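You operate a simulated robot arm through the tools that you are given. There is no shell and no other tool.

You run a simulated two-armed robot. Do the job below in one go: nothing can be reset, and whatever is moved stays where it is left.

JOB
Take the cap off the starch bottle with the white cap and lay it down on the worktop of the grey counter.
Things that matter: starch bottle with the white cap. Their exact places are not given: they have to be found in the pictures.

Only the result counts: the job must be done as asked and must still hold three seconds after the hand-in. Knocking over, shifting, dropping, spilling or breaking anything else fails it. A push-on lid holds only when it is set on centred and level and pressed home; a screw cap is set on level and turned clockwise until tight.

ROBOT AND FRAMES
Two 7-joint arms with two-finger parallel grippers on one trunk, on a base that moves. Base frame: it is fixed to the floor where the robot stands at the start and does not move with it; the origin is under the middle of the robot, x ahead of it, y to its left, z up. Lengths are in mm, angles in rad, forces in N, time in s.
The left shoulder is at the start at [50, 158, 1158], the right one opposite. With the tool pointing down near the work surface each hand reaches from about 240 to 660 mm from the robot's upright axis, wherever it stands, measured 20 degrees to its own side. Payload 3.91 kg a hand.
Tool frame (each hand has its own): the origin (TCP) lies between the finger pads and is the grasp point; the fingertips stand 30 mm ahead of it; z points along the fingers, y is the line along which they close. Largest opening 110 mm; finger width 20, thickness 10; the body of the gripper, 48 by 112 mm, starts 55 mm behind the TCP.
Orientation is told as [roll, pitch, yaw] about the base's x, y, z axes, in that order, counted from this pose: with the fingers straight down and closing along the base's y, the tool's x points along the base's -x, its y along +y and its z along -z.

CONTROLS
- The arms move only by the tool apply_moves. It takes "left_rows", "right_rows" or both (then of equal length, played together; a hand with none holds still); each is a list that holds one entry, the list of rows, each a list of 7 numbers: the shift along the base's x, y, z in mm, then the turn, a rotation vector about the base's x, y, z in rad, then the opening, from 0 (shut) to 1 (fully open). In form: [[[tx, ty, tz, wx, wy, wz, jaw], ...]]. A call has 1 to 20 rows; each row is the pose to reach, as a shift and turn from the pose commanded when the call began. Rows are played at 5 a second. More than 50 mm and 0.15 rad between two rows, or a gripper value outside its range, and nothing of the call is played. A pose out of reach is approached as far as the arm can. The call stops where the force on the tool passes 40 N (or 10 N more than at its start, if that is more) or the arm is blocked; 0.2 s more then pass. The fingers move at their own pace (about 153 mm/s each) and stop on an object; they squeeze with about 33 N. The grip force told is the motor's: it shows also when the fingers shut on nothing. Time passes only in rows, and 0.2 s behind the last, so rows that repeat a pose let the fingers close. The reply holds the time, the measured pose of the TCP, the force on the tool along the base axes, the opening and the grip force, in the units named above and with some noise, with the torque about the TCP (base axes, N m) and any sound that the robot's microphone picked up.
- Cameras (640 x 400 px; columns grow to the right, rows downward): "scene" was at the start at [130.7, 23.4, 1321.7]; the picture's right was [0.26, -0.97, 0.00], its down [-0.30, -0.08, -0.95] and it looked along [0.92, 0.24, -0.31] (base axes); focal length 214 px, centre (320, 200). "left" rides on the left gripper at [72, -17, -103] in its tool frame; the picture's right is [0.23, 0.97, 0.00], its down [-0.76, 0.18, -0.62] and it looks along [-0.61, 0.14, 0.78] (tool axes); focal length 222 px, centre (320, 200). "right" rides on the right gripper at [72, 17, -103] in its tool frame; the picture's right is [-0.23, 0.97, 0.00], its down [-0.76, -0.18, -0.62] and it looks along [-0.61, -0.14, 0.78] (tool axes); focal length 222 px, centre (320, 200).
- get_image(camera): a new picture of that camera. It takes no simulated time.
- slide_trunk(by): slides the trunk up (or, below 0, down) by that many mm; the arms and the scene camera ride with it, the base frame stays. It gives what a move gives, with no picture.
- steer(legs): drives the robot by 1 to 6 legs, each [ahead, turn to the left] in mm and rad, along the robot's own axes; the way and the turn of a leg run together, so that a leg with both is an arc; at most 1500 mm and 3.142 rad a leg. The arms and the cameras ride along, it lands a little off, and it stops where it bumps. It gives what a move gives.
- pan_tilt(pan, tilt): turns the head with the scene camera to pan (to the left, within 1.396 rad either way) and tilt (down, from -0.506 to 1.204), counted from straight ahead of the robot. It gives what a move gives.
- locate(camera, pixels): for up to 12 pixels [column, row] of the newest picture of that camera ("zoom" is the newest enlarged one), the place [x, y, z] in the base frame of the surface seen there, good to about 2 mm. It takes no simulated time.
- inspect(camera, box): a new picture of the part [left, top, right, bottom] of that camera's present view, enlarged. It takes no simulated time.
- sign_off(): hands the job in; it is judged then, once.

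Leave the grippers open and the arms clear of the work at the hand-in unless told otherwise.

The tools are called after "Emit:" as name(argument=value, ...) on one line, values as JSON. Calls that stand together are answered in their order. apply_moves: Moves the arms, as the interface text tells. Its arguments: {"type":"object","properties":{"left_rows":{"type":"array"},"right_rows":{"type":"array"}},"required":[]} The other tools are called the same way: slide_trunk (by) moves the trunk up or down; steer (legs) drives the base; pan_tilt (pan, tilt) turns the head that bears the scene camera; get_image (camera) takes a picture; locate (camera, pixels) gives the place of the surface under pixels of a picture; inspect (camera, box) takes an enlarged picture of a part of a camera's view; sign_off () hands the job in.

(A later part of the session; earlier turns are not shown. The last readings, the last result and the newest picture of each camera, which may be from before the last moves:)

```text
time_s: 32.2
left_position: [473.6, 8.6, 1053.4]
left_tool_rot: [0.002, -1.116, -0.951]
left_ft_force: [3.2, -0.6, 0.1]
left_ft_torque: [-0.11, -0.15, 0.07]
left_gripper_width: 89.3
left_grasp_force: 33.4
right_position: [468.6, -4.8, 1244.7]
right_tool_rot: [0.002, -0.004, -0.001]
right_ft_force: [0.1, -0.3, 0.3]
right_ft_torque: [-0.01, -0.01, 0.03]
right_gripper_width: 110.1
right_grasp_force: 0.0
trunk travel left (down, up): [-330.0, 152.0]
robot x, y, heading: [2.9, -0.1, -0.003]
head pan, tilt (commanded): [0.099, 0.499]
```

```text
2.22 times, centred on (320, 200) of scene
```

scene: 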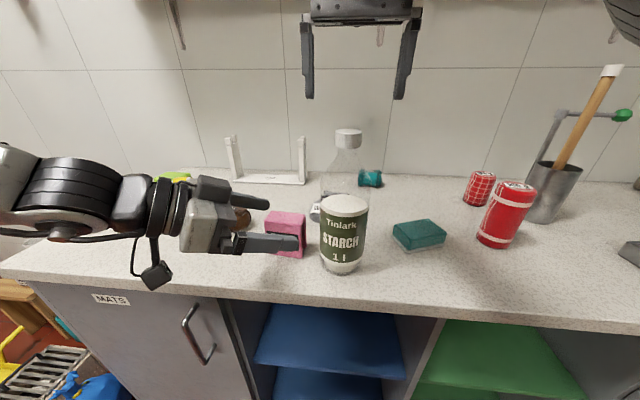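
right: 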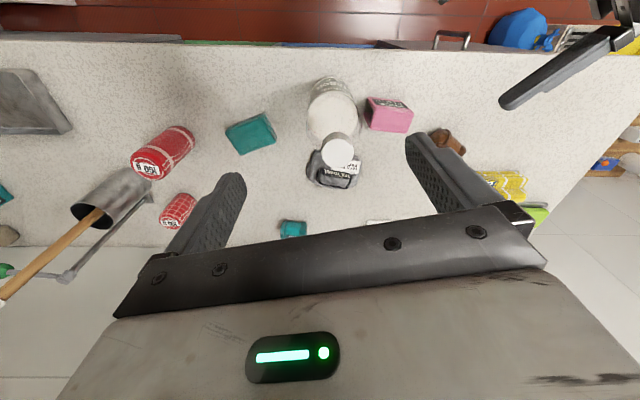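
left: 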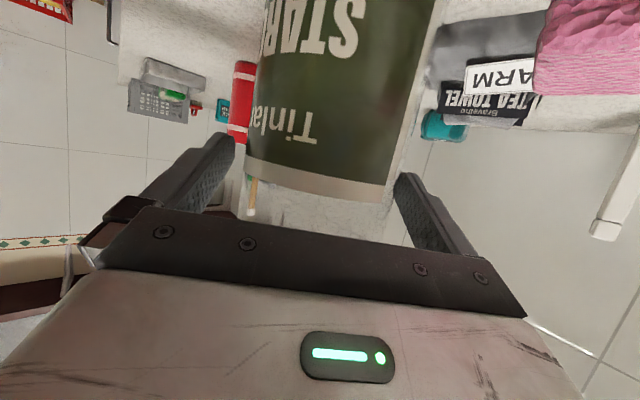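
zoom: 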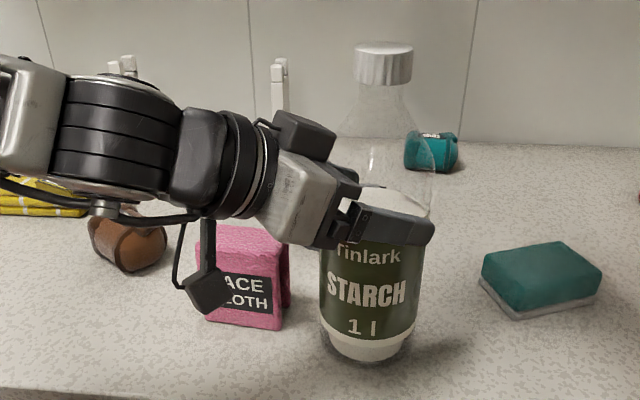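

The bottle is held at a width of 89.3 mm with 33 N and hasn't moved. Now the right hand. I'll centre it over the cap at z≈1225, with the fingertips still 25 mm above it, partly close the jaws to 66 mm, and wind the wrist clockwise to -1.2 rad. That leaves room for a long counter-clockwise stroke.

Emit:
apply_moves(right_rows=[[[5, 1, -10, 0, 0, -0.13, 0.8], [10.5, 2.3, -20, 0, 0, -0.26, 0.6], [10.5, 2.3, -20, 0, 0, -0.4, 0.6], [10.5, 2.3, -20, 0, 0, -0.54, 0.6], [10.5, 2.3, -20, 0, 0, -0.68, 0.6], [10.5, 2.3, -20, 0, 0, -0.82, 0.6], [10.5, 2.3, -20, 0, 0, -0.96, 0.6], [10.5, 2.3, -20, 0, 0, -1.08, 0.6], [10.5, 2.3, -20, 0, 0, -1.2, 0.6], [10.5, 2.3, -20, 0, 0, -1.2, 0.6]]])

Emit:
get_image(camera="right")

Emit:
get_image(camera="scene")

```text
time_s: 34.4
left_position: [472.5, 9.2, 1051.7]
left_tool_rot: [0.002, -1.115, -0.951]
left_ft_force: [2.2, 1.5, 0.7]
left_ft_torque: [0.07, -0.01, -0.02]
left_gripper_width: 89.3
left_grasp_force: 33.2
right_position: [479.3, -2.8, 1225.9]
right_tool_rot: [0.002, -0.001, -1.202]
right_ft_force: [-0.5, -0.1, 0.4]
right_ft_torque: [-0.01, -0.02, -0.05]
right_gripper_width: 66.0
right_grasp_force: 0.1
trunk travel left (down, up): [-330.0, 152.0]
robot x, y, heading: [0.5, -0.3, 0.0]
head pan, tilt (commanded): [0.099, 0.499]
```

```text
taken
```

right: 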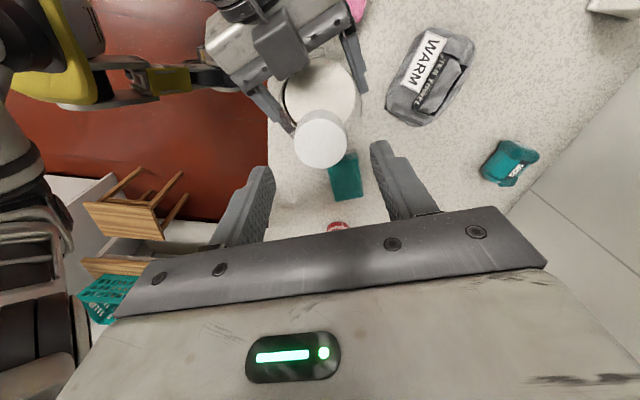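

```text
taken
```

scene: 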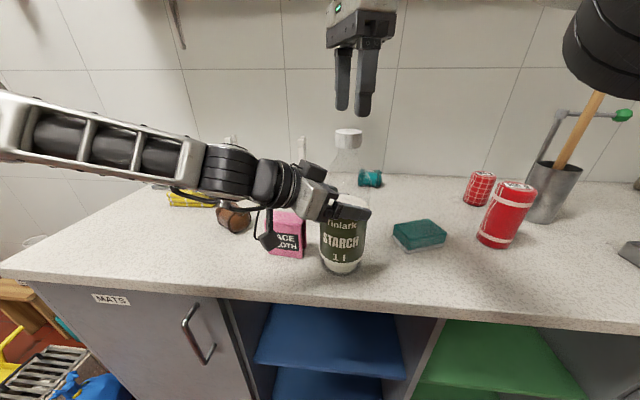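

The wrist reached -1.2 rad, and the cap sits between the fingers in the right picture at about (320,138). I'll measure the cap once more from this camera.

Emit:
locate(camera="right", pixels=[[320, 138], [298, 138], [344, 138], [321, 118], [321, 153], [321, 164]])

Emit:
inspect(camera="right", box=[240, 80, 400, 200])

```text
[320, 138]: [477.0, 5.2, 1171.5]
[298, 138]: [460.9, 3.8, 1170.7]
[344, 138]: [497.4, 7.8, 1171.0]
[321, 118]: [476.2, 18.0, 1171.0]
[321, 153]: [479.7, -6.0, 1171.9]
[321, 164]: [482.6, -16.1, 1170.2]
```

```text
3.33 times, centred on (320, 140) of right
```

zoom: 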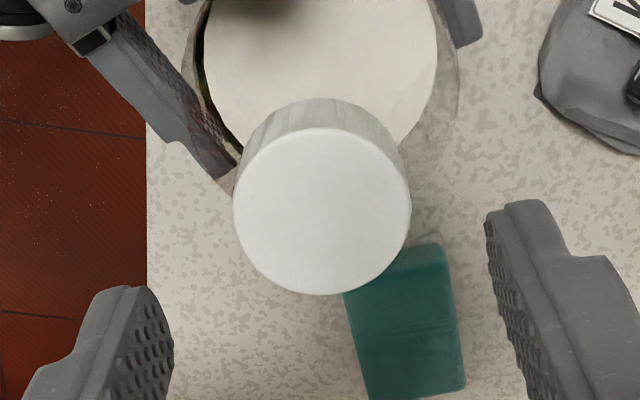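

Emit:
locate(camera="zoom", pixels=[[322, 212], [238, 212], [406, 212], [322, 134], [322, 290], [262, 155], [382, 155], [262, 268], [382, 268]])

```text
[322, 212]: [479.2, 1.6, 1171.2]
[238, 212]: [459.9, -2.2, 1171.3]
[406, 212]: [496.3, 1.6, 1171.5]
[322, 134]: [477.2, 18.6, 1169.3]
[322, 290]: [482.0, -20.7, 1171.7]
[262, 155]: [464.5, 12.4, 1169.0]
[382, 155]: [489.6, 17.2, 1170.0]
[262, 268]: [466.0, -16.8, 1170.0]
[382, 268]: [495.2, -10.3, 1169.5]
```

The cap centre is at about (479.2,-1.2) with its top at 1170.5. I'll lower the right hand so the fingertips are just above the cap's bottom rim (TCP z≈1182), still open at 66 mm.

Emit:
apply_moves(right_rows=[[[0, 1.3, -15, 0, 0, 0, 0.6], [0, 1.3, -30, 0, 0, 0, 0.6], [0, 1.3, -43.5, 0, 0, 0, 0.6], [0, 1.3, -43.5, 0, 0, 0, 0.6]]])

Emit:
get_image(camera="right")

Emit:
inspect(camera="scene", box=[260, 60, 440, 200])

```text
time_s: 35.4
left_position: [473.6, 8.4, 1052.8]
left_tool_rot: [0.0, -1.115, -0.949]
left_ft_force: [1.8, 1.7, 0.5]
left_ft_torque: [0.03, 0.03, -0.03]
left_gripper_width: 89.5
left_grasp_force: 32.8
right_position: [480.2, -1.8, 1181.5]
right_tool_rot: [0.004, -0.003, -1.202]
right_ft_force: [0.5, 0.5, -0.9]
right_ft_torque: [0.03, 0.01, -0.03]
right_gripper_width: 65.7
right_grasp_force: 0.0
trunk travel left (down, up): [-330.0, 152.0]
robot x, y, heading: [6.5, 4.4, -0.001]
head pan, tilt (commanded): [0.099, 0.499]
```

```text
taken
```

right: 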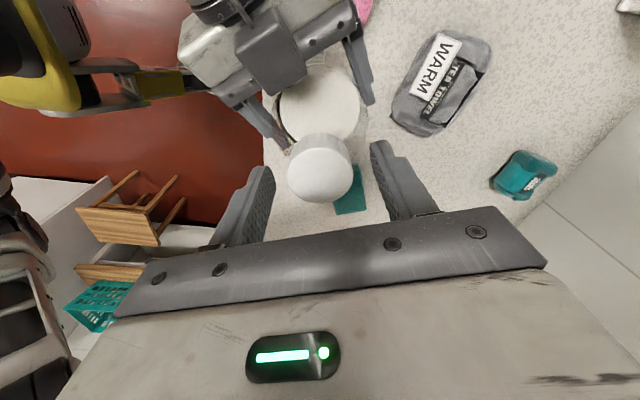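

```text
2.86 times, centred on (350, 130) of scene
```

zoom: 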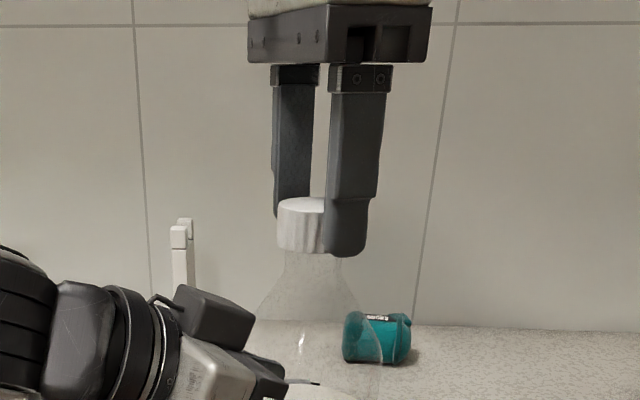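

The fingers stand on both sides of the cap. I'll close the right hand on it gradually.

Emit:
apply_moves(right_rows=[[[0, 0, 0, 0, 0, 0, 0.45], [0, 0, 0, 0, 0, 0, 0.38], [0, 0, 0, 0, 0, 0, 0.3], [0, 0, 0, 0, 0, 0, 0], [0, 0, 0, 0, 0, 0, 0], [0, 0, 0, 0, 0, 0, 0]]])

Emit:
inspect(camera="scene", box=[260, 60, 440, 200])

```text
time_s: 36.8
left_position: [473.0, 8.7, 1053.1]
left_tool_rot: [0.002, -1.115, -0.949]
left_ft_force: [1.0, 2.4, 1.2]
left_ft_torque: [-0.16, 0.16, -0.03]
left_gripper_width: 89.3
left_grasp_force: 32.9
right_position: [480.3, -0.8, 1182.2]
right_tool_rot: [0.002, -0.003, -1.201]
right_ft_force: [-1.6, -0.3, -0.7]
right_ft_torque: [-0.03, 0.01, 0.01]
right_gripper_width: 38.6
right_grasp_force: 33.4
trunk travel left (down, up): [-330.0, 152.0]
robot x, y, heading: [3.4, -3.4, 0.004]
head pan, tilt (commanded): [0.099, 0.499]
```

```text
2.86 times, centred on (350, 130) of scene
```

zoom: 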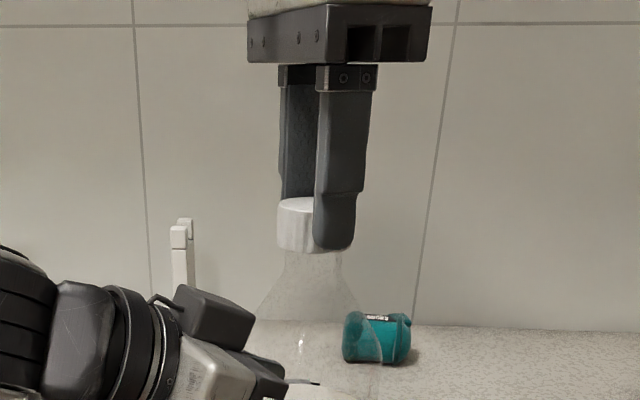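

The cap is gripped at 38.6 mm with 33 N. Now a short counter-clockwise turn of +0.4 rad to feel the thread torque.

Emit:
apply_moves(right_rows=[[[0, 0, 0, 0, 0, 0.1, 0], [0, 0, 0, 0, 0, 0.2, 0], [0, 0, 0, 0, 0, 0.3, 0], [0, 0, 0, 0, 0, 0.4, 0]]])

Emit:
inspect(camera="scene", box=[260, 60, 440, 200])

```text
time_s: 37.8
left_position: [473.6, 7.0, 1051.9]
left_tool_rot: [0.001, -1.115, -0.951]
left_ft_force: [0.0, 4.6, 0.0]
left_ft_torque: [-0.26, 0.11, 0.02]
left_gripper_width: 89.2
left_grasp_force: 33.0
right_position: [478.0, -1.1, 1181.2]
right_tool_rot: [0.001, -0.003, -0.802]
right_ft_force: [1.2, -2.2, -0.8]
right_ft_torque: [-0.12, -0.05, 0.01]
right_gripper_width: 38.7
right_grasp_force: 32.7
trunk travel left (down, up): [-330.0, 152.0]
robot x, y, heading: [7.2, 0.3, -0.005]
head pan, tilt (commanded): [0.099, 0.499]
```

```text
2.86 times, centred on (350, 130) of scene
```

zoom: 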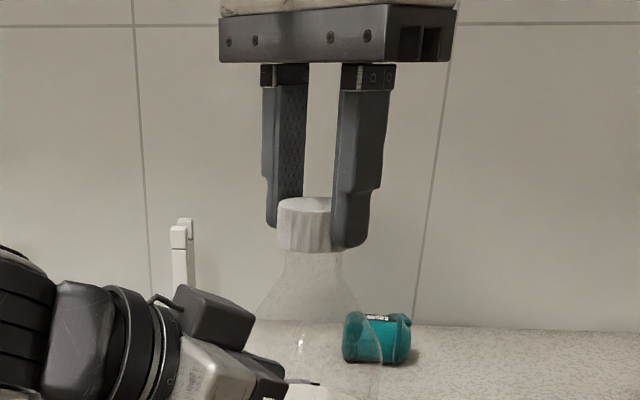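

The turn went smoothly with almost no torque and the bottle stayed put, so the cap appears to be turning. I'll continue counter-clockwise by another 2.0 rad.

Emit:
apply_moves(right_rows=[[[0, 0, 0, 0, 0, 0.12, 0], [0, 0, 0, 0, 0, 0.24, 0], [0, 0, 0, 0, 0, 0.36, 0], [0, 0, 0, 0, 0, 0.48, 0], [0, 0, 0, 0, 0, 0.6, 0], [0, 0, 0, 0, 0, 0.72, 0], [0, 0, 0, 0, 0, 0.84, 0], [0, 0, 0, 0, 0, 0.96, 0], [0, 0, 0, 0, 0, 1.08, 0], [0, 0, 0, 0, 0, 1.2, 0], [0, 0, 0, 0, 0, 1.32, 0], [0, 0, 0, 0, 0, 1.44, 0], [0, 0, 0, 0, 0, 1.56, 0], [0, 0, 0, 0, 0, 1.68, 0], [0, 0, 0, 0, 0, 1.8, 0], [0, 0, 0, 0, 0, 1.92, 0], [0, 0, 0, 0, 0, 2.0, 0]]])

Emit:
inspect(camera="scene", box=[260, 60, 440, 200])

Emit:
get_image(camera="right")

```text
time_s: 40.9
left_position: [470.3, 7.7, 1053.3]
left_tool_rot: [0.015, -1.118, -0.975]
left_ft_force: [-2.4, 1.3, 3.9]
left_ft_torque: [0.21, -0.01, 0.03]
left_gripper_width: 89.6
left_grasp_force: 32.9
right_position: [471.5, -1.4, 1183.0]
right_tool_rot: [-0.008, -0.028, 0.856]
right_ft_force: [2.7, 0.2, 12.4]
right_ft_torque: [-0.19, 0.36, -0.04]
right_gripper_width: 38.7
right_grasp_force: 32.9
right hand out of reach, approached as far as the arm can: row 14, 15
trunk travel left (down, up): [-330.0, 152.0]
robot x, y, heading: [1.9, 3.3, 0.004]
head pan, tilt (commanded): [0.099, 0.499]
stopped in row 15 (right hand): the force on the tool passed its limit at 47 N (the readings are from after the stop); the commanded pose is now the measured one
```

```text
2.86 times, centred on (350, 130) of scene
```

zoom: 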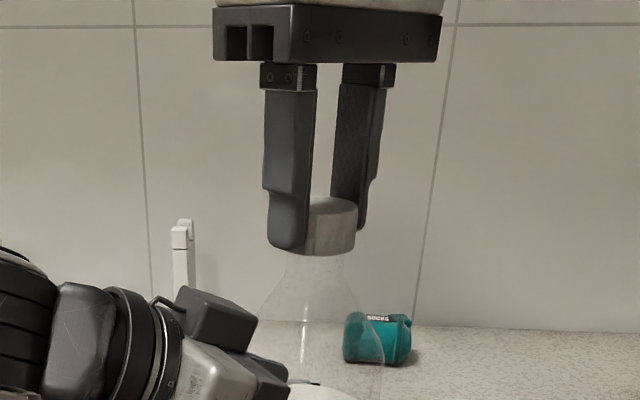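

```text
taken
```

right: 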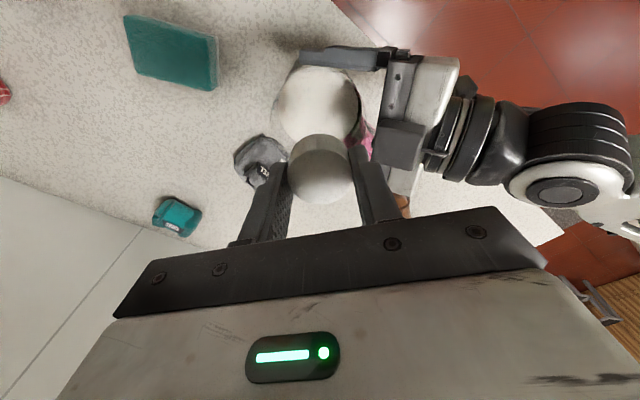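

The cap turned about 2 rad until the right wrist ran out of range near +0.85. The arm then drifted sideways and stopped on force. I'll release the cap by opening to 66 mm and re-measure where the cap and bottle are.

Emit:
apply_moves(right_rows=[[[0, 0, 0, 0, 0, 0, 0.45], [0, 0, 0, 0, 0, 0, 0.6], [0, 0, 0, 0, 0, 0, 0.6]]])

Emit:
inspect(camera="scene", box=[260, 60, 440, 200])

Emit:
get_image(camera="right")

Emit:
get_image(camera="scene")

```text
time_s: 41.6
left_position: [469.1, 7.1, 1053.6]
left_tool_rot: [0.016, -1.118, -0.976]
left_ft_force: [2.8, 0.3, 8.4]
left_ft_torque: [-0.18, 0.11, 0.05]
left_gripper_width: 89.4
left_grasp_force: 33.2
right_position: [471.3, -2.9, 1180.9]
right_tool_rot: [-0.005, -0.024, 0.856]
right_ft_force: [-0.2, -0.2, 0.0]
right_ft_torque: [-0.01, 0.01, -0.02]
right_gripper_width: 66.3
right_grasp_force: 0.1
trunk travel left (down, up): [-330.0, 152.0]
robot x, y, heading: [1.5, 3.2, -0.002]
head pan, tilt (commanded): [0.099, 0.499]
```

```text
2.86 times, centred on (350, 130) of scene
```

zoom: 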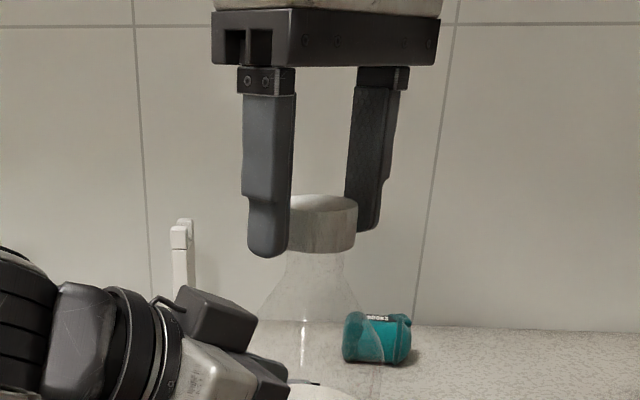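

```text
taken
```

right: 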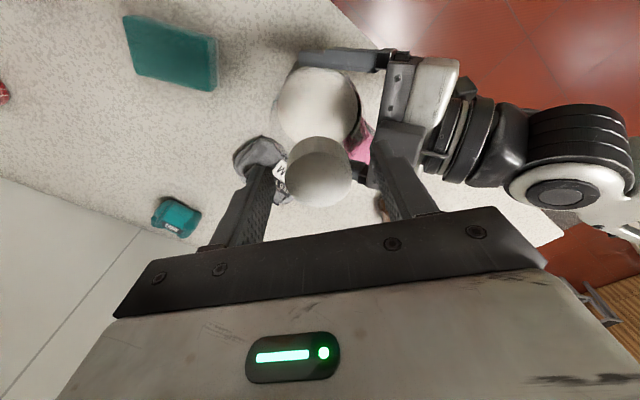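

```text
taken
```

scene: 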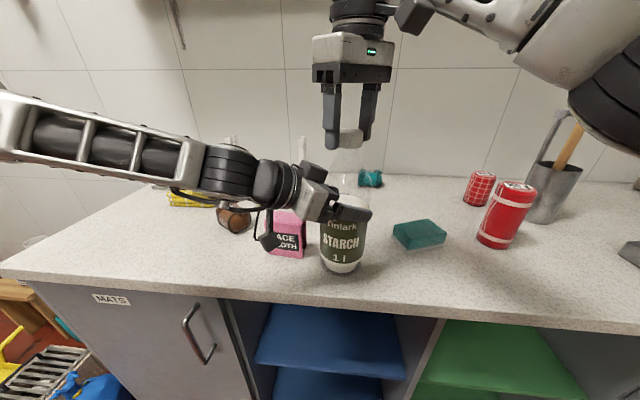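

Emit:
inspect(camera="scene", box=[310, 110, 390, 160])

```text
8.00 times, centred on (350, 135) of scene
```

zoom: 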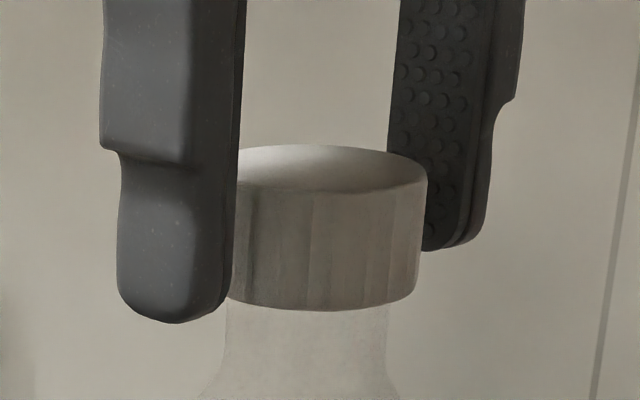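

Emit:
locate(camera="zoom", pixels=[[320, 148], [330, 170], [330, 186], [320, 200], [320, 250], [318, 300], [424, 185], [415, 250], [260, 165], [390, 165]])

Emit:
inspect(camera="right", box=[240, 80, 400, 220])

```text
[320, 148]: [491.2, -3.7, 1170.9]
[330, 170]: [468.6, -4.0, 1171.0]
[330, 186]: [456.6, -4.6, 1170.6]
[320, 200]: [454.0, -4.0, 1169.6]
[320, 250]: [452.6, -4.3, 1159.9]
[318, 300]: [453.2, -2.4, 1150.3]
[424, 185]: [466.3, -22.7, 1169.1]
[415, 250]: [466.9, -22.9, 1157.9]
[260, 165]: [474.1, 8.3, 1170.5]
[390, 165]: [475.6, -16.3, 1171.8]
```

```text
2.86 times, centred on (320, 150) of right
```

zoom: 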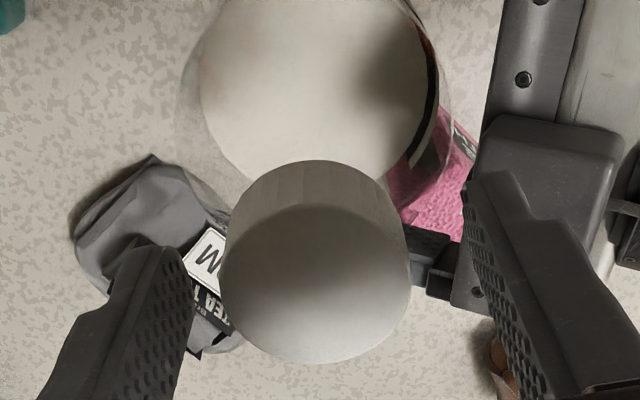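

The cap is now centred near (472.5,-3.5), about 6.5 mm nearer the robot. The left hand was pushed about 3.5 mm at mid-height too, so the bottle is leaning roughly 1° towards me. I'll use the left hand to bring the bottle back upright, with the right fingers open and 13 mm clear of the cap.

Emit:
apply_moves(left_rows=[[[1.8, 0.2, 0, -0.001, 0.004, 0.006, 0], [3.6, 0.5, 0, -0.002, 0.008, 0.012, 0], [3.6, 0.5, 0, -0.002, 0.008, 0.012, 0]]])

Emit:
inspect(camera="scene", box=[310, 110, 390, 160])

Emit:
locate(camera="zoom", pixels=[[320, 148], [330, 170], [330, 186], [320, 200], [320, 250], [318, 300], [424, 185], [415, 250], [260, 165], [390, 165]])

```text
time_s: 42.5
left_position: [473.9, 7.3, 1051.8]
left_tool_rot: [-0.005, -1.113, -0.944]
left_ft_force: [-0.8, 3.4, 10.2]
left_ft_torque: [0.0, 0.65, -0.02]
left_gripper_width: 89.1
left_grasp_force: 33.3
right_position: [470.7, -2.3, 1181.0]
right_tool_rot: [-0.005, -0.022, 0.857]
right_ft_force: [-0.6, -0.4, -0.2]
right_ft_torque: [0.01, 0.03, -0.02]
right_gripper_width: 66.0
right_grasp_force: 0.1
trunk travel left (down, up): [-330.0, 152.0]
robot x, y, heading: [4.7, 4.3, 0.001]
head pan, tilt (commanded): [0.099, 0.499]
```

```text
8.00 times, centred on (350, 135) of scene
```

zoom: 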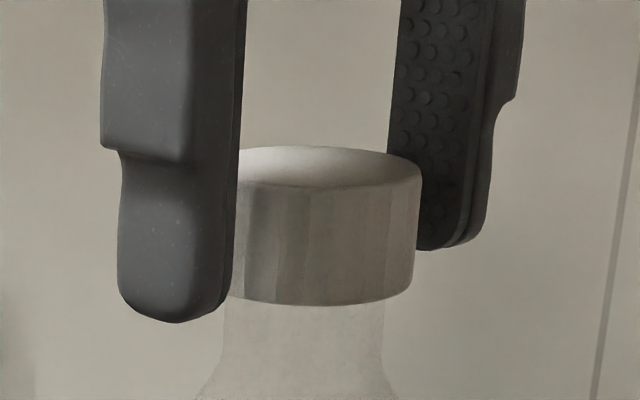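

```text
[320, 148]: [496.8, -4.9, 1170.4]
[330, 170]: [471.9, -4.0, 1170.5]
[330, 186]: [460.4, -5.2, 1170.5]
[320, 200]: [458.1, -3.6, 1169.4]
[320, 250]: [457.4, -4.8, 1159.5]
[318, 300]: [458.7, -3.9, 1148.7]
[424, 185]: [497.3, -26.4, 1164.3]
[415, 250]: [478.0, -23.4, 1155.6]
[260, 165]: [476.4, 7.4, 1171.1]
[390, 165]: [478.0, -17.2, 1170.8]
```

The bottle is nearly upright again, with the cap at about (477.2,-4). With the right fingers open I'll rewind the wrist clockwise to about -1.4 rad, re-level it and centre on the cap.

Emit:
apply_moves(right_rows=[[[0, 0, 0, 0.001, 0.002, -0.141, 0.6], [0, 0, 0, 0.002, 0.003, -0.282, 0.6], [2, 0, 0, 0.003, 0.005, -0.423, 0.6], [4, -0.5, 0, 0.0035, 0.007, -0.564, 0.6], [6.2, -1, 1, 0.0044, 0.0084, -0.705, 0.6], [6.2, -1, 1, 0.0052, 0.01, -0.846, 0.6], [6.2, -1, 1, 0.006, 0.012, -0.987, 0.6], [6.2, -1, 1, 0.007, 0.0135, -1.128, 0.6], [6.2, -1, 1, 0.008, 0.015, -1.269, 0.6], [6.2, -1, 1, 0.009, 0.017, -1.41, 0.6], [6.2, -1, 1, 0.01, 0.0186, -1.551, 0.6], [6.2, -1, 1, 0.0105, 0.02, -1.692, 0.6], [6.2, -1, 1, 0.0114, 0.022, -1.833, 0.6], [6.2, -1, 1, 0.0122, 0.0237, -1.974, 0.6], [6.2, -1, 1, 0.013, 0.0254, -2.115, 0.6], [6.2, -1, 1, 0.014, 0.027, -2.256, 0.6], [6.2, -1, 1, 0.014, 0.027, -2.256, 0.6]]])

Emit:
inspect(camera="scene", box=[310, 110, 390, 160])

Emit:
inspect(camera="right", box=[240, 80, 400, 220])

```text
time_s: 46.0
left_position: [473.2, 7.7, 1052.1]
left_tool_rot: [-0.003, -1.112, -0.946]
left_ft_force: [1.4, 2.3, 5.1]
left_ft_torque: [-0.19, 0.09, -0.02]
left_gripper_width: 89.3
left_grasp_force: 33.3
right_position: [477.1, -3.1, 1182.0]
right_tool_rot: [0.001, 0.0, -1.403]
right_ft_force: [-0.4, -0.2, 0.7]
right_ft_torque: [0.01, 0.02, 0.01]
right_gripper_width: 66.1
right_grasp_force: 0.0
trunk travel left (down, up): [-330.0, 152.0]
robot x, y, heading: [7.3, 6.1, 0.0]
head pan, tilt (commanded): [0.099, 0.499]
```

```text
8.00 times, centred on (350, 135) of scene
```

zoom: 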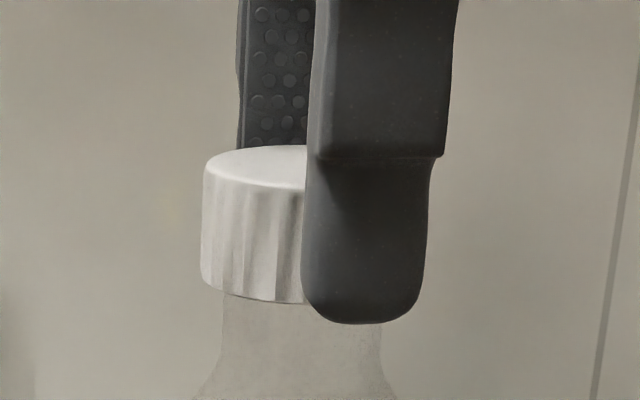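

```text
2.86 times, centred on (320, 150) of right
```

zoom: 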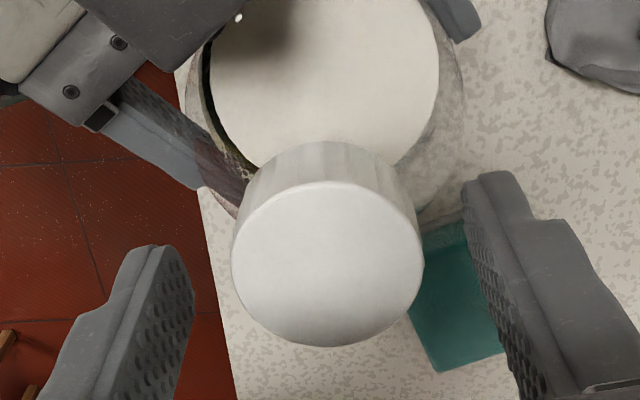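

Emit:
locate(camera="zoom", pixels=[[327, 262], [236, 262], [420, 262], [327, 188], [327, 340], [265, 205], [390, 325], [390, 205], [265, 325]])

```text
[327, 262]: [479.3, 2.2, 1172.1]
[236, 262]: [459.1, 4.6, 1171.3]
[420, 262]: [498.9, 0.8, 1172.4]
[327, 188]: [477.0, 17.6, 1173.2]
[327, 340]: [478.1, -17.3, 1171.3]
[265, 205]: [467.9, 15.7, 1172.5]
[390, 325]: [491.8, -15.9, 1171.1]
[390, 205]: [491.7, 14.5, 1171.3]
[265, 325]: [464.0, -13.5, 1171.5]
```

The cap top now reads about 1172 from this camera, against 1170.5 before, so it has risen about 1 mm and the thread is unscrewing. The centre is about (478,-1.5). I'll nudge the right hand onto it and close again.

Emit:
apply_moves(right_rows=[[[0.9, 1.3, 1, 0, 0, 0, 0.6], [0.9, 1.3, 1, 0, 0, 0, 0.42], [0.9, 1.3, 1, 0, 0, 0, 0.36], [0.9, 1.3, 1, 0, 0, 0, 0.2], [0.9, 1.3, 1, 0, 0, 0, 0], [0.9, 1.3, 1, 0, 0, 0, 0]]])

```text
time_s: 47.5
left_position: [473.9, 7.0, 1052.3]
left_tool_rot: [-0.002, -1.112, -0.95]
left_ft_force: [-4.0, 4.0, 5.3]
left_ft_torque: [0.22, -0.6, -0.07]
left_gripper_width: 89.3
left_grasp_force: 32.7
right_position: [479.8, -2.8, 1182.9]
right_tool_rot: [0.0, -0.001, -1.4]
right_ft_force: [7.1, -0.8, 0.0]
right_ft_torque: [0.02, -0.25, -0.05]
right_gripper_width: 39.2
right_grasp_force: 33.2
trunk travel left (down, up): [-330.0, 152.0]
robot x, y, heading: [2.9, -0.0, 0.003]
head pan, tilt (commanded): [0.099, 0.499]
```

Closed at 39 mm with a small sideways force of 7 N. I'll shift 0.7 mm to relieve it and turn counter-clockwise 2.1 rad, to +0.7 and within the wrist range, rising about 1.2 mm with the thread.

Emit:
apply_moves(right_rows=[[[0.4, 0, 0, 0, 0, 0.12, 0], [0.7, 0, 0.1, 0, 0, 0.24, 0], [0.7, 0, 0.2, 0, 0, 0.36, 0], [0.7, 0, 0.3, 0, 0, 0.48, 0], [0.7, 0, 0.35, 0, 0, 0.6, 0], [0.7, 0, 0.4, 0, 0, 0.72, 0], [0.7, 0, 0.5, 0, 0, 0.84, 0], [0.7, 0, 0.55, 0, 0, 0.96, 0], [0.7, 0, 0.6, 0, 0, 1.08, 0], [0.7, 0, 0.7, 0, 0, 1.2, 0], [0.7, 0, 0.75, 0, 0, 1.32, 0], [0.7, 0, 0.8, 0, 0, 1.44, 0], [0.7, 0, 0.9, 0, 0, 1.56, 0], [0.7, 0, 0.95, 0, 0, 1.68, 0], [0.7, 0, 1.0, 0, 0, 1.8, 0], [0.7, 0, 1.1, 0, 0, 1.92, 0], [0.7, 0, 1.2, 0, 0, 2.04, 0], [0.7, 0, 1.2, 0, 0, 2.1, 0]]])

Emit:
inspect(camera="scene", box=[310, 110, 390, 160])

```text
time_s: 51.2
left_position: [473.0, 7.0, 1051.9]
left_tool_rot: [-0.004, -1.112, -0.949]
left_ft_force: [-4.8, -5.3, 4.8]
left_ft_torque: [0.62, -0.65, -0.07]
left_gripper_width: 89.4
left_grasp_force: 33.0
right_position: [478.6, -1.3, 1184.2]
right_tool_rot: [-0.001, -0.001, 0.705]
right_ft_force: [7.1, 6.6, 1.4]
right_ft_torque: [0.26, -0.23, 0.02]
right_gripper_width: 39.0
right_grasp_force: 32.9
trunk travel left (down, up): [-330.0, 152.0]
robot x, y, heading: [6.8, -2.6, -0.002]
head pan, tilt (commanded): [0.099, 0.499]
```

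```text
8.00 times, centred on (350, 135) of scene
```

zoom: 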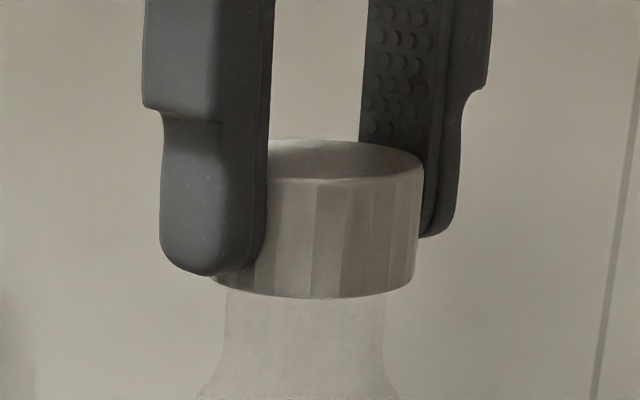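

I've turned 4.15 rad in total and the cap has visibly risen. Before the next stroke I'll test with a 2 mm lift to see whether the cap is free.

Emit:
apply_moves(right_rows=[[[0, 0, 1, 0, 0, 0, 0], [0, 0, 2, 0, 0, 0, 0]]])

Emit:
inspect(camera="scene", box=[310, 110, 390, 160])

```text
time_s: 51.9
left_position: [474.0, 6.8, 1051.3]
left_tool_rot: [-0.005, -1.112, -0.943]
left_ft_force: [-4.6, -4.5, 5.7]
left_ft_torque: [0.75, -0.1, -0.15]
left_gripper_width: 88.9
left_grasp_force: 32.8
right_position: [478.5, -3.4, 1186.4]
right_tool_rot: [0.001, 0.003, 0.701]
right_ft_force: [5.2, 7.7, -7.8]
right_ft_torque: [0.26, -0.11, 0.0]
right_gripper_width: 39.0
right_grasp_force: 32.8
trunk travel left (down, up): [-330.0, 152.0]
robot x, y, heading: [6.8, -2.3, -0.002]
head pan, tilt (commanded): [0.099, 0.499]
```

```text
8.00 times, centred on (350, 135) of scene
```

zoom: 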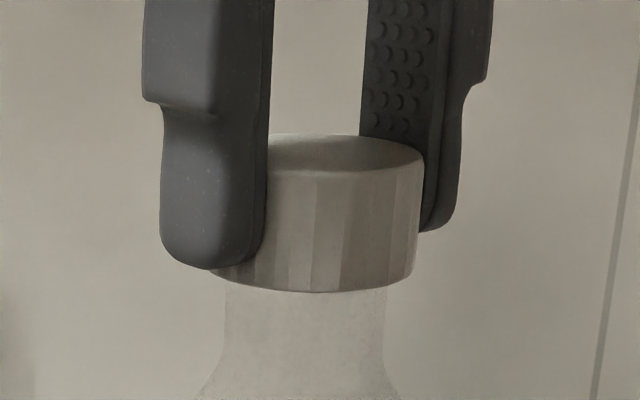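

The lift pulled with about 8 N, so the thread still holds. I'll go back down 2 mm, open, and rewind for another stroke.

Emit:
apply_moves(right_rows=[[[0, 0, -1, 0, 0, 0, 0], [0, 0, -2, 0, 0, 0, 0], [0, 0, -2, 0, 0, 0, 0.45], [0, 0, -2, 0, 0, 0, 0.6], [0, 0, -2, 0, 0, 0, 0.6]]])

Emit:
inspect(camera="scene", box=[310, 110, 390, 160])

Emit:
locate(camera="zoom", pixels=[[330, 142], [330, 165], [330, 176], [330, 200], [330, 250], [330, 290]])

```text
time_s: 53.0
left_position: [474.2, 7.0, 1051.3]
left_tool_rot: [-0.005, -1.113, -0.942]
left_ft_force: [-0.4, -1.4, 3.3]
left_ft_torque: [-0.74, 0.16, -0.01]
left_gripper_width: 89.3
left_grasp_force: 33.1
right_position: [478.3, -2.3, 1182.7]
right_tool_rot: [0.001, -0.001, 0.701]
right_ft_force: [-0.2, -0.3, 0.1]
right_ft_torque: [-0.01, 0.0, 0.01]
right_gripper_width: 66.0
right_grasp_force: 0.0
trunk travel left (down, up): [-330.0, 152.0]
robot x, y, heading: [2.4, -2.1, -0.0]
head pan, tilt (commanded): [0.099, 0.499]
```

```text
8.00 times, centred on (350, 135) of scene
```

zoom: 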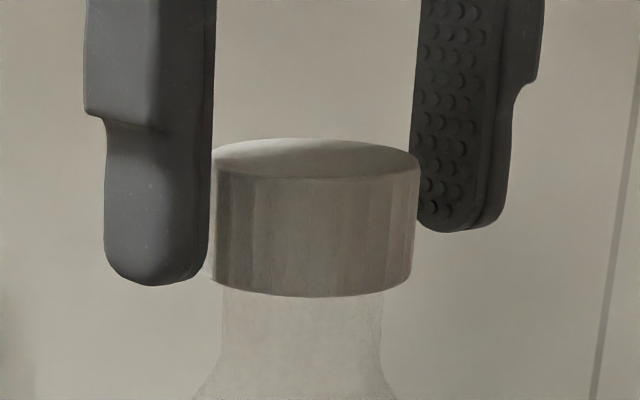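

```text
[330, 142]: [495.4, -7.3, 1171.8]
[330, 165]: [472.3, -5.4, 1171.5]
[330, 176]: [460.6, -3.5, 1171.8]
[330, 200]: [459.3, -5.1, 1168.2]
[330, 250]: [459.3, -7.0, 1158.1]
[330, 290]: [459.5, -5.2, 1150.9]
```

Released cleanly. The cap top is at about 1171.7, and it's centred near (478.8,-3). I'll rewind clockwise to -1.6 rad for the next stroke.

Emit:
apply_moves(right_rows=[[[0, 0, 0, 0, 0, -0.14, 0.6], [0, 0, 0, 0, 0, -0.28, 0.6], [0, 0, 0, 0, 0, -0.42, 0.6], [0, 0, 0, 0, 0, -0.56, 0.6], [0, 0, 0, 0, 0, -0.7, 0.6], [0, 0, 0, 0, 0, -0.84, 0.6], [0, 0, 0, 0, 0, -0.98, 0.6], [0, 0, 0, 0, 0, -1.12, 0.6], [0, 0, 0, 0, 0, -1.26, 0.6], [0, 0, 0, 0, 0, -1.4, 0.6], [0, 0, 0, 0, 0, -1.54, 0.6], [0, 0, 0, 0, 0, -1.68, 0.6], [0, 0, 0, 0, 0, -1.82, 0.6], [0, 0, 0, 0, 0, -1.96, 0.6], [0, 0, 0, 0, 0, -2.1, 0.6], [0, 0, 0, 0, 0, -2.24, 0.6], [0, 0, 0, 0, 0, -2.3, 0.6]]])

Emit:
inspect(camera="right", box=[240, 80, 400, 220])

Emit:
inspect(camera="scene", box=[310, 110, 390, 160])

```text
time_s: 56.6
left_position: [473.5, 6.4, 1050.6]
left_tool_rot: [-0.003, -1.112, -0.945]
left_ft_force: [-0.4, 2.6, 1.5]
left_ft_torque: [0.03, -0.11, 0.02]
left_gripper_width: 89.2
left_grasp_force: 33.1
right_position: [478.6, -2.1, 1184.7]
right_tool_rot: [0.0, -0.002, -1.601]
right_ft_force: [-0.5, -0.1, -0.1]
right_ft_torque: [0.04, -0.01, 0.0]
right_gripper_width: 66.0
right_grasp_force: 0.0
trunk travel left (down, up): [-330.0, 152.0]
robot x, y, heading: [4.6, -1.9, -0.001]
head pan, tilt (commanded): [0.099, 0.499]
```

```text
2.86 times, centred on (320, 150) of right
```

zoom: 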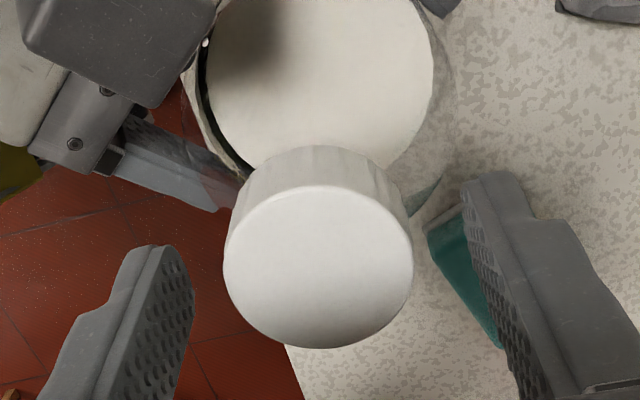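

```text
8.00 times, centred on (350, 135) of scene
```

zoom: 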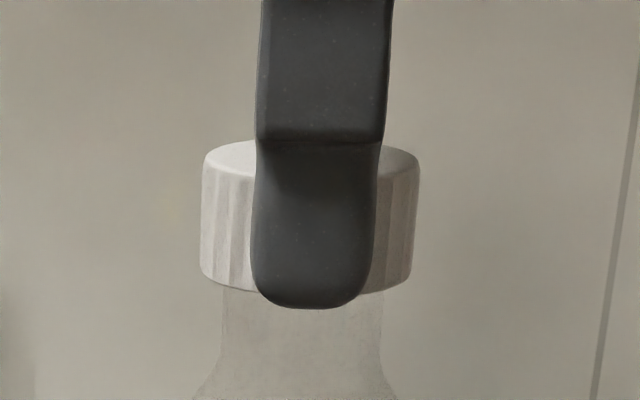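

Emit:
locate(camera="zoom", pixels=[[220, 160], [230, 200], [410, 190], [415, 175]])

Emit:
inspect(camera="right", box=[240, 80, 400, 220])

Emit:
locate(camera="zoom", pixels=[[318, 265], [228, 265], [409, 265], [318, 190], [318, 343], [255, 208], [380, 325], [380, 208], [255, 325]])

```text
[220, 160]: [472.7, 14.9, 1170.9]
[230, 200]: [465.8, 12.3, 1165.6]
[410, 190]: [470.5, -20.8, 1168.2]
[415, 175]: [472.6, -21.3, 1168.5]
```

```text
2.86 times, centred on (320, 150) of right
```

zoom: 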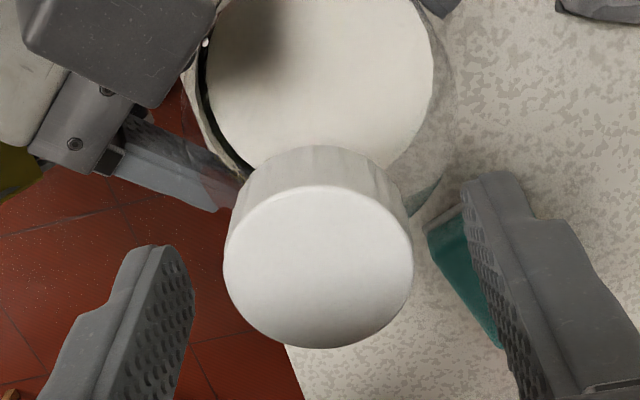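

```text
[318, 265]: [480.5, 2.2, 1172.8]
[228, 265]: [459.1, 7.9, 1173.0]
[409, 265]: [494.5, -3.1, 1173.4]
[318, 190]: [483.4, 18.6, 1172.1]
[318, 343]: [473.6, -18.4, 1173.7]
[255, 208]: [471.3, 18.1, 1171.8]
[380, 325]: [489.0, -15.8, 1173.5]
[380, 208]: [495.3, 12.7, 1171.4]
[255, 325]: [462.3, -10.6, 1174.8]
```

The cap sits between the fingers, centred at x≈478.6, and its top reads about 1172.8, so it keeps rising. I'll close again.

Emit:
apply_moves(right_rows=[[[0, 0.6, 0.5, 0, 0, 0, 0.42], [0, 0.6, 0.5, 0, 0, 0, 0.36], [0, 0.6, 0.5, 0, 0, 0, 0.2], [0, 0.6, 0.5, 0, 0, 0, 0], [0, 0.6, 0.5, 0, 0, 0, 0]]])

```text
time_s: 57.9
left_position: [472.8, 6.1, 1049.9]
left_tool_rot: [-0.004, -1.112, -0.947]
left_ft_force: [-0.6, 3.8, 0.6]
left_ft_torque: [0.12, -0.34, 0.12]
left_gripper_width: 89.2
left_grasp_force: 33.3
right_position: [480.2, -2.0, 1183.3]
right_tool_rot: [0.0, -0.001, -1.6]
right_ft_force: [1.5, -1.3, -0.8]
right_ft_torque: [-0.01, -0.05, 0.0]
right_gripper_width: 38.9
right_grasp_force: 32.8
trunk travel left (down, up): [-330.0, 152.0]
robot x, y, heading: [0.3, -0.2, -0.003]
head pan, tilt (commanded): [0.099, 0.499]
```

Gripped with low forces. Next stroke: 2.3 rad counter-clockwise with a 1.4 mm rise.

Emit:
apply_moves(right_rows=[[[0, 0, 0.1, 0, 0, 0.13, 0], [0, 0, 0.2, 0, 0, 0.26, 0], [0, 0, 0.2, 0, 0, 0.39, 0], [0, 0, 0.3, 0, 0, 0.52, 0], [0, 0, 0.4, 0, 0, 0.65, 0], [0, 0, 0.5, 0, 0, 0.78, 0], [0, 0, 0.5, 0, 0, 0.91, 0], [0, 0, 0.6, 0, 0, 1.04, 0], [0, 0, 0.7, 0, 0, 1.17, 0], [0, 0, 0.8, 0, 0, 1.3, 0], [0, 0, 0.9, 0, 0, 1.43, 0], [0, 0, 0.9, 0, 0, 1.56, 0], [0, 0, 1.0, 0, 0, 1.69, 0], [0, 0, 1.1, 0, 0, 1.82, 0], [0, 0, 1.2, 0, 0, 1.95, 0], [0, 0, 1.3, 0, 0, 2.08, 0], [0, 0, 1.3, 0, 0, 2.2, 0], [0, 0, 1.4, 0, 0, 2.3, 0]]])

Emit:
inspect(camera="scene", box=[310, 110, 390, 160])

```text
time_s: 61.6
left_position: [473.4, 7.0, 1051.1]
left_tool_rot: [-0.002, -1.112, -0.946]
left_ft_force: [-0.1, 3.1, 0.8]
left_ft_torque: [0.16, -0.22, -0.01]
left_gripper_width: 88.9
left_grasp_force: 33.5
right_position: [479.2, -1.6, 1185.7]
right_tool_rot: [0.0, 0.002, 0.702]
right_ft_force: [1.6, -0.5, 0.1]
right_ft_torque: [0.0, -0.03, -0.03]
right_gripper_width: 38.9
right_grasp_force: 33.0
trunk travel left (down, up): [-330.0, 152.0]
robot x, y, heading: [6.1, 0.9, 0.004]
head pan, tilt (commanded): [0.099, 0.499]
```

```text
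8.00 times, centred on (350, 135) of scene
```

zoom: 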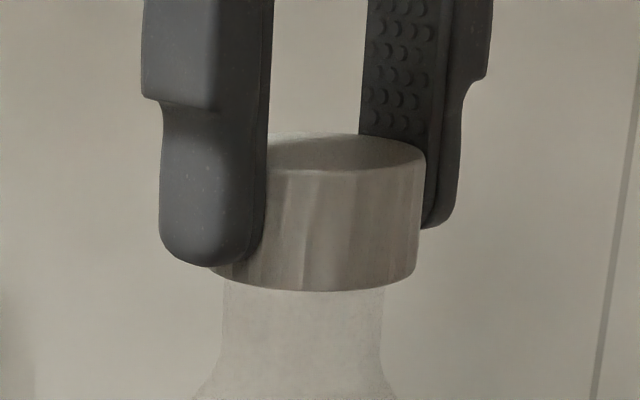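

About one full turn so far, with very low forces. I'll test-lift 3 mm.

Emit:
apply_moves(right_rows=[[[0, 0, 1, 0, 0, 0, 0], [0, 0, 2, 0, 0, 0, 0], [0, 0, 3, 0, 0, 0, 0]]])

Emit:
inspect(camera="scene", box=[310, 110, 390, 160])

```text
time_s: 62.5
left_position: [472.8, 6.2, 1051.8]
left_tool_rot: [-0.004, -1.111, -0.948]
left_ft_force: [0.1, 1.1, 0.1]
left_ft_torque: [0.14, -0.09, 0.0]
left_gripper_width: 89.0
left_grasp_force: 33.1
right_position: [479.1, -0.6, 1189.6]
right_tool_rot: [-0.001, 0.002, 0.701]
right_ft_force: [0.4, 0.7, 0.7]
right_ft_torque: [0.02, 0.02, -0.01]
right_gripper_width: 39.3
right_grasp_force: 33.2
trunk travel left (down, up): [-330.0, 152.0]
robot x, y, heading: [3.5, -4.4, 0.003]
head pan, tilt (commanded): [0.099, 0.499]
```

```text
8.00 times, centred on (350, 135) of scene
```

zoom: 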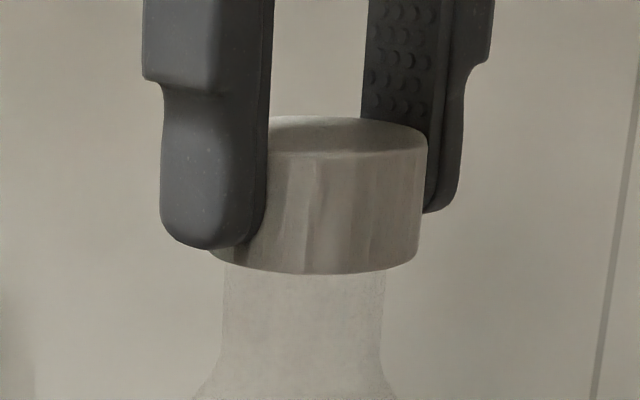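

The cap came up 3 mm with no resistance, so it's free. I'll lift it straight up by another 32 mm.

Emit:
apply_moves(right_rows=[[[0, 0, 5, 0, 0, 0, 0], [0, 0, 12, 0, 0, 0, 0], [0, 0, 22, 0, 0, 0, 0], [0, 0, 32, 0, 0, 0, 0]]])

Emit:
inspect(camera="scene", box=[260, 60, 440, 200])

Emit:
get_image(camera="scene")

```text
time_s: 63.5
left_position: [472.4, 7.0, 1050.9]
left_tool_rot: [-0.002, -1.111, -0.947]
left_ft_force: [-0.7, 0.4, -0.1]
left_ft_torque: [0.22, -0.18, 0.12]
left_gripper_width: 89.0
left_grasp_force: 32.5
right_position: [470.8, -2.4, 1214.2]
right_tool_rot: [0.001, 0.0, 0.701]
right_ft_force: [-0.4, 0.5, 0.0]
right_ft_torque: [-0.03, 0.0, -0.02]
right_gripper_width: 39.2
right_grasp_force: 33.1
right hand out of reach, approached as far as the arm can: row 3, 4
trunk travel left (down, up): [-330.0, 152.0]
robot x, y, heading: [7.0, 2.4, 0.001]
head pan, tilt (commanded): [0.099, 0.499]
```

```text
2.86 times, centred on (350, 130) of scene
```

zoom: 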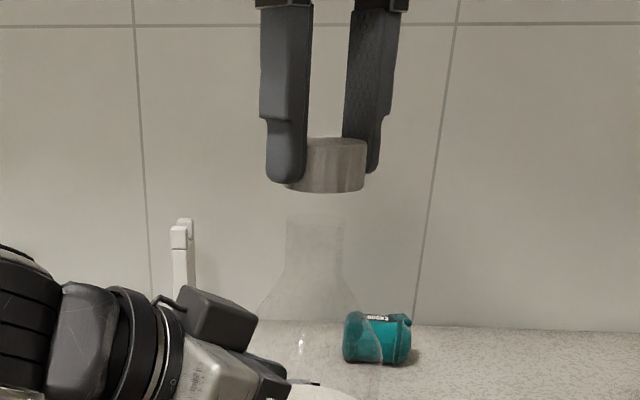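

```text
taken
```

scene: 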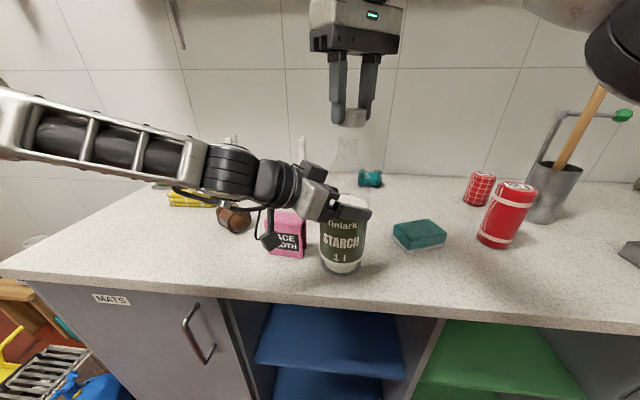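

The cap is off and held level, well above the open neck. I'll carry it right to about (445,-130) at the same height while unwinding the wrist back towards 0.

Emit:
apply_moves(right_rows=[[[-2, -22, 0, 0, 0, -0.1, 0], [-6, -44, 0, 0, 0, -0.22, 0], [-11, -66, 0, 0, 0, -0.34, 0], [-16, -88, 0, 0, 0, -0.46, 0], [-21, -110, -2, 0, 0, -0.58, 0], [-26, -128, -10, 0, 0, -0.7, 0], [-26, -128, -10, 0, 0, -0.7, 0]]])

Emit:
get_image(camera="scene")

Emit:
get_image(camera="right")

```text
time_s: 65.0
left_position: [473.8, 7.0, 1051.7]
left_tool_rot: [-0.004, -1.112, -0.946]
left_ft_force: [0.0, 1.1, -1.1]
left_ft_torque: [0.04, -0.14, -0.07]
left_gripper_width: 89.0
left_grasp_force: 32.9
right_position: [443.5, -132.0, 1205.1]
right_tool_rot: [-0.001, 0.002, -0.002]
right_ft_force: [0.4, 0.0, -0.4]
right_ft_torque: [-0.03, 0.02, 0.0]
right_gripper_width: 39.0
right_grasp_force: 32.6
trunk travel left (down, up): [-330.0, 152.0]
robot x, y, heading: [4.0, 1.0, -0.0]
head pan, tilt (commanded): [0.099, 0.499]
```

```text
taken
```

scene: 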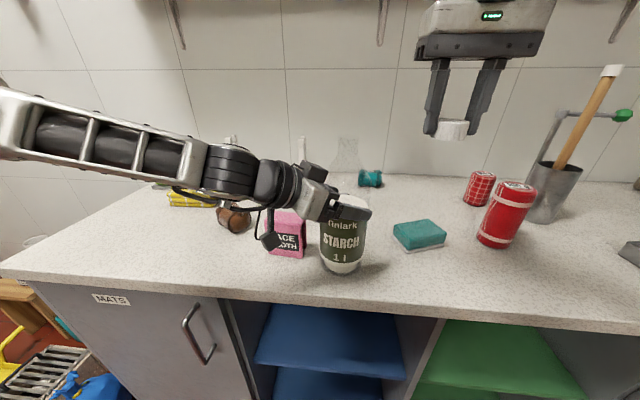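

```text
taken
```

right: 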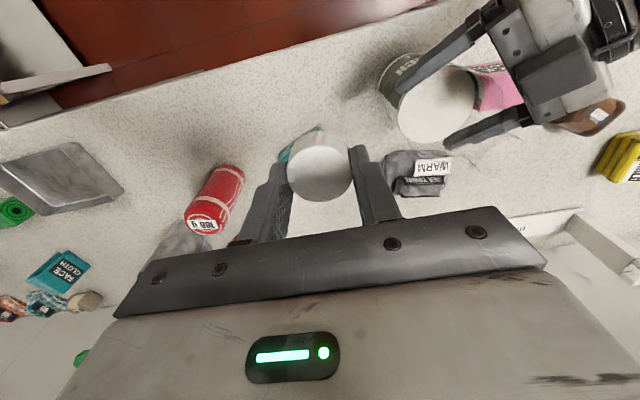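

The cap is held clear at (443,-132,1205). Now I'll open the left hand to release the bottle and check that it stands still before withdrawing.

Emit:
apply_moves(left_rows=[[[0, 0, 0, 0, 0, 0, 0.84], [0, 0, 0, 0, 0, 0, 0.9], [0, 0, 0, 0, 0, 0, 1.0], [0, 0, 0, 0, 0, 0, 1.0]]])

Emit:
inspect(camera="scene", box=[200, 110, 440, 290])

Emit:
get_image(camera="left")

```text
time_s: 66.0
left_position: [473.9, 6.8, 1052.5]
left_tool_rot: [-0.005, -1.112, -0.945]
left_ft_force: [0.0, -1.0, 0.8]
left_ft_torque: [-0.01, 0.03, -0.02]
left_gripper_width: 110.1
left_grasp_force: 0.1
right_position: [444.2, -131.4, 1204.6]
right_tool_rot: [0.0, 0.001, 0.0]
right_ft_force: [-0.2, 0.3, 0.6]
right_ft_torque: [-0.02, 0.04, -0.01]
right_gripper_width: 39.0
right_grasp_force: 32.7
trunk travel left (down, up): [-330.0, 152.0]
robot x, y, heading: [5.2, 1.6, 0.0]
head pan, tilt (commanded): [0.099, 0.499]
```

```text
2.22 times, centred on (320, 200) of scene
```

zoom: 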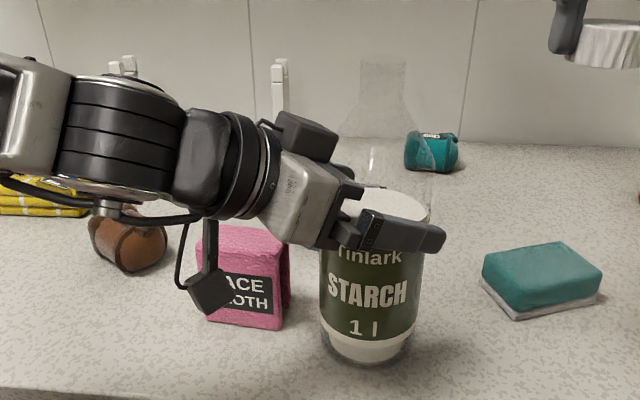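

```text
taken
```

left: 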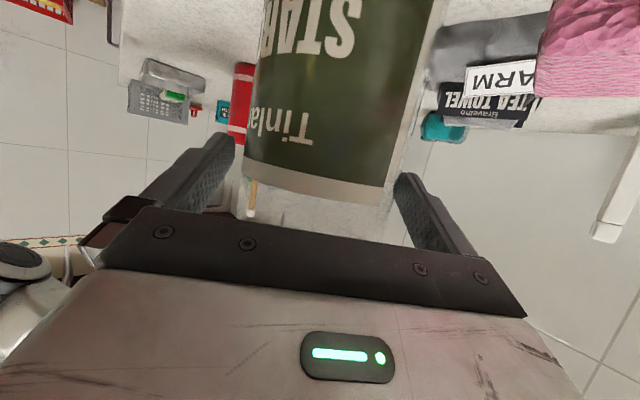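

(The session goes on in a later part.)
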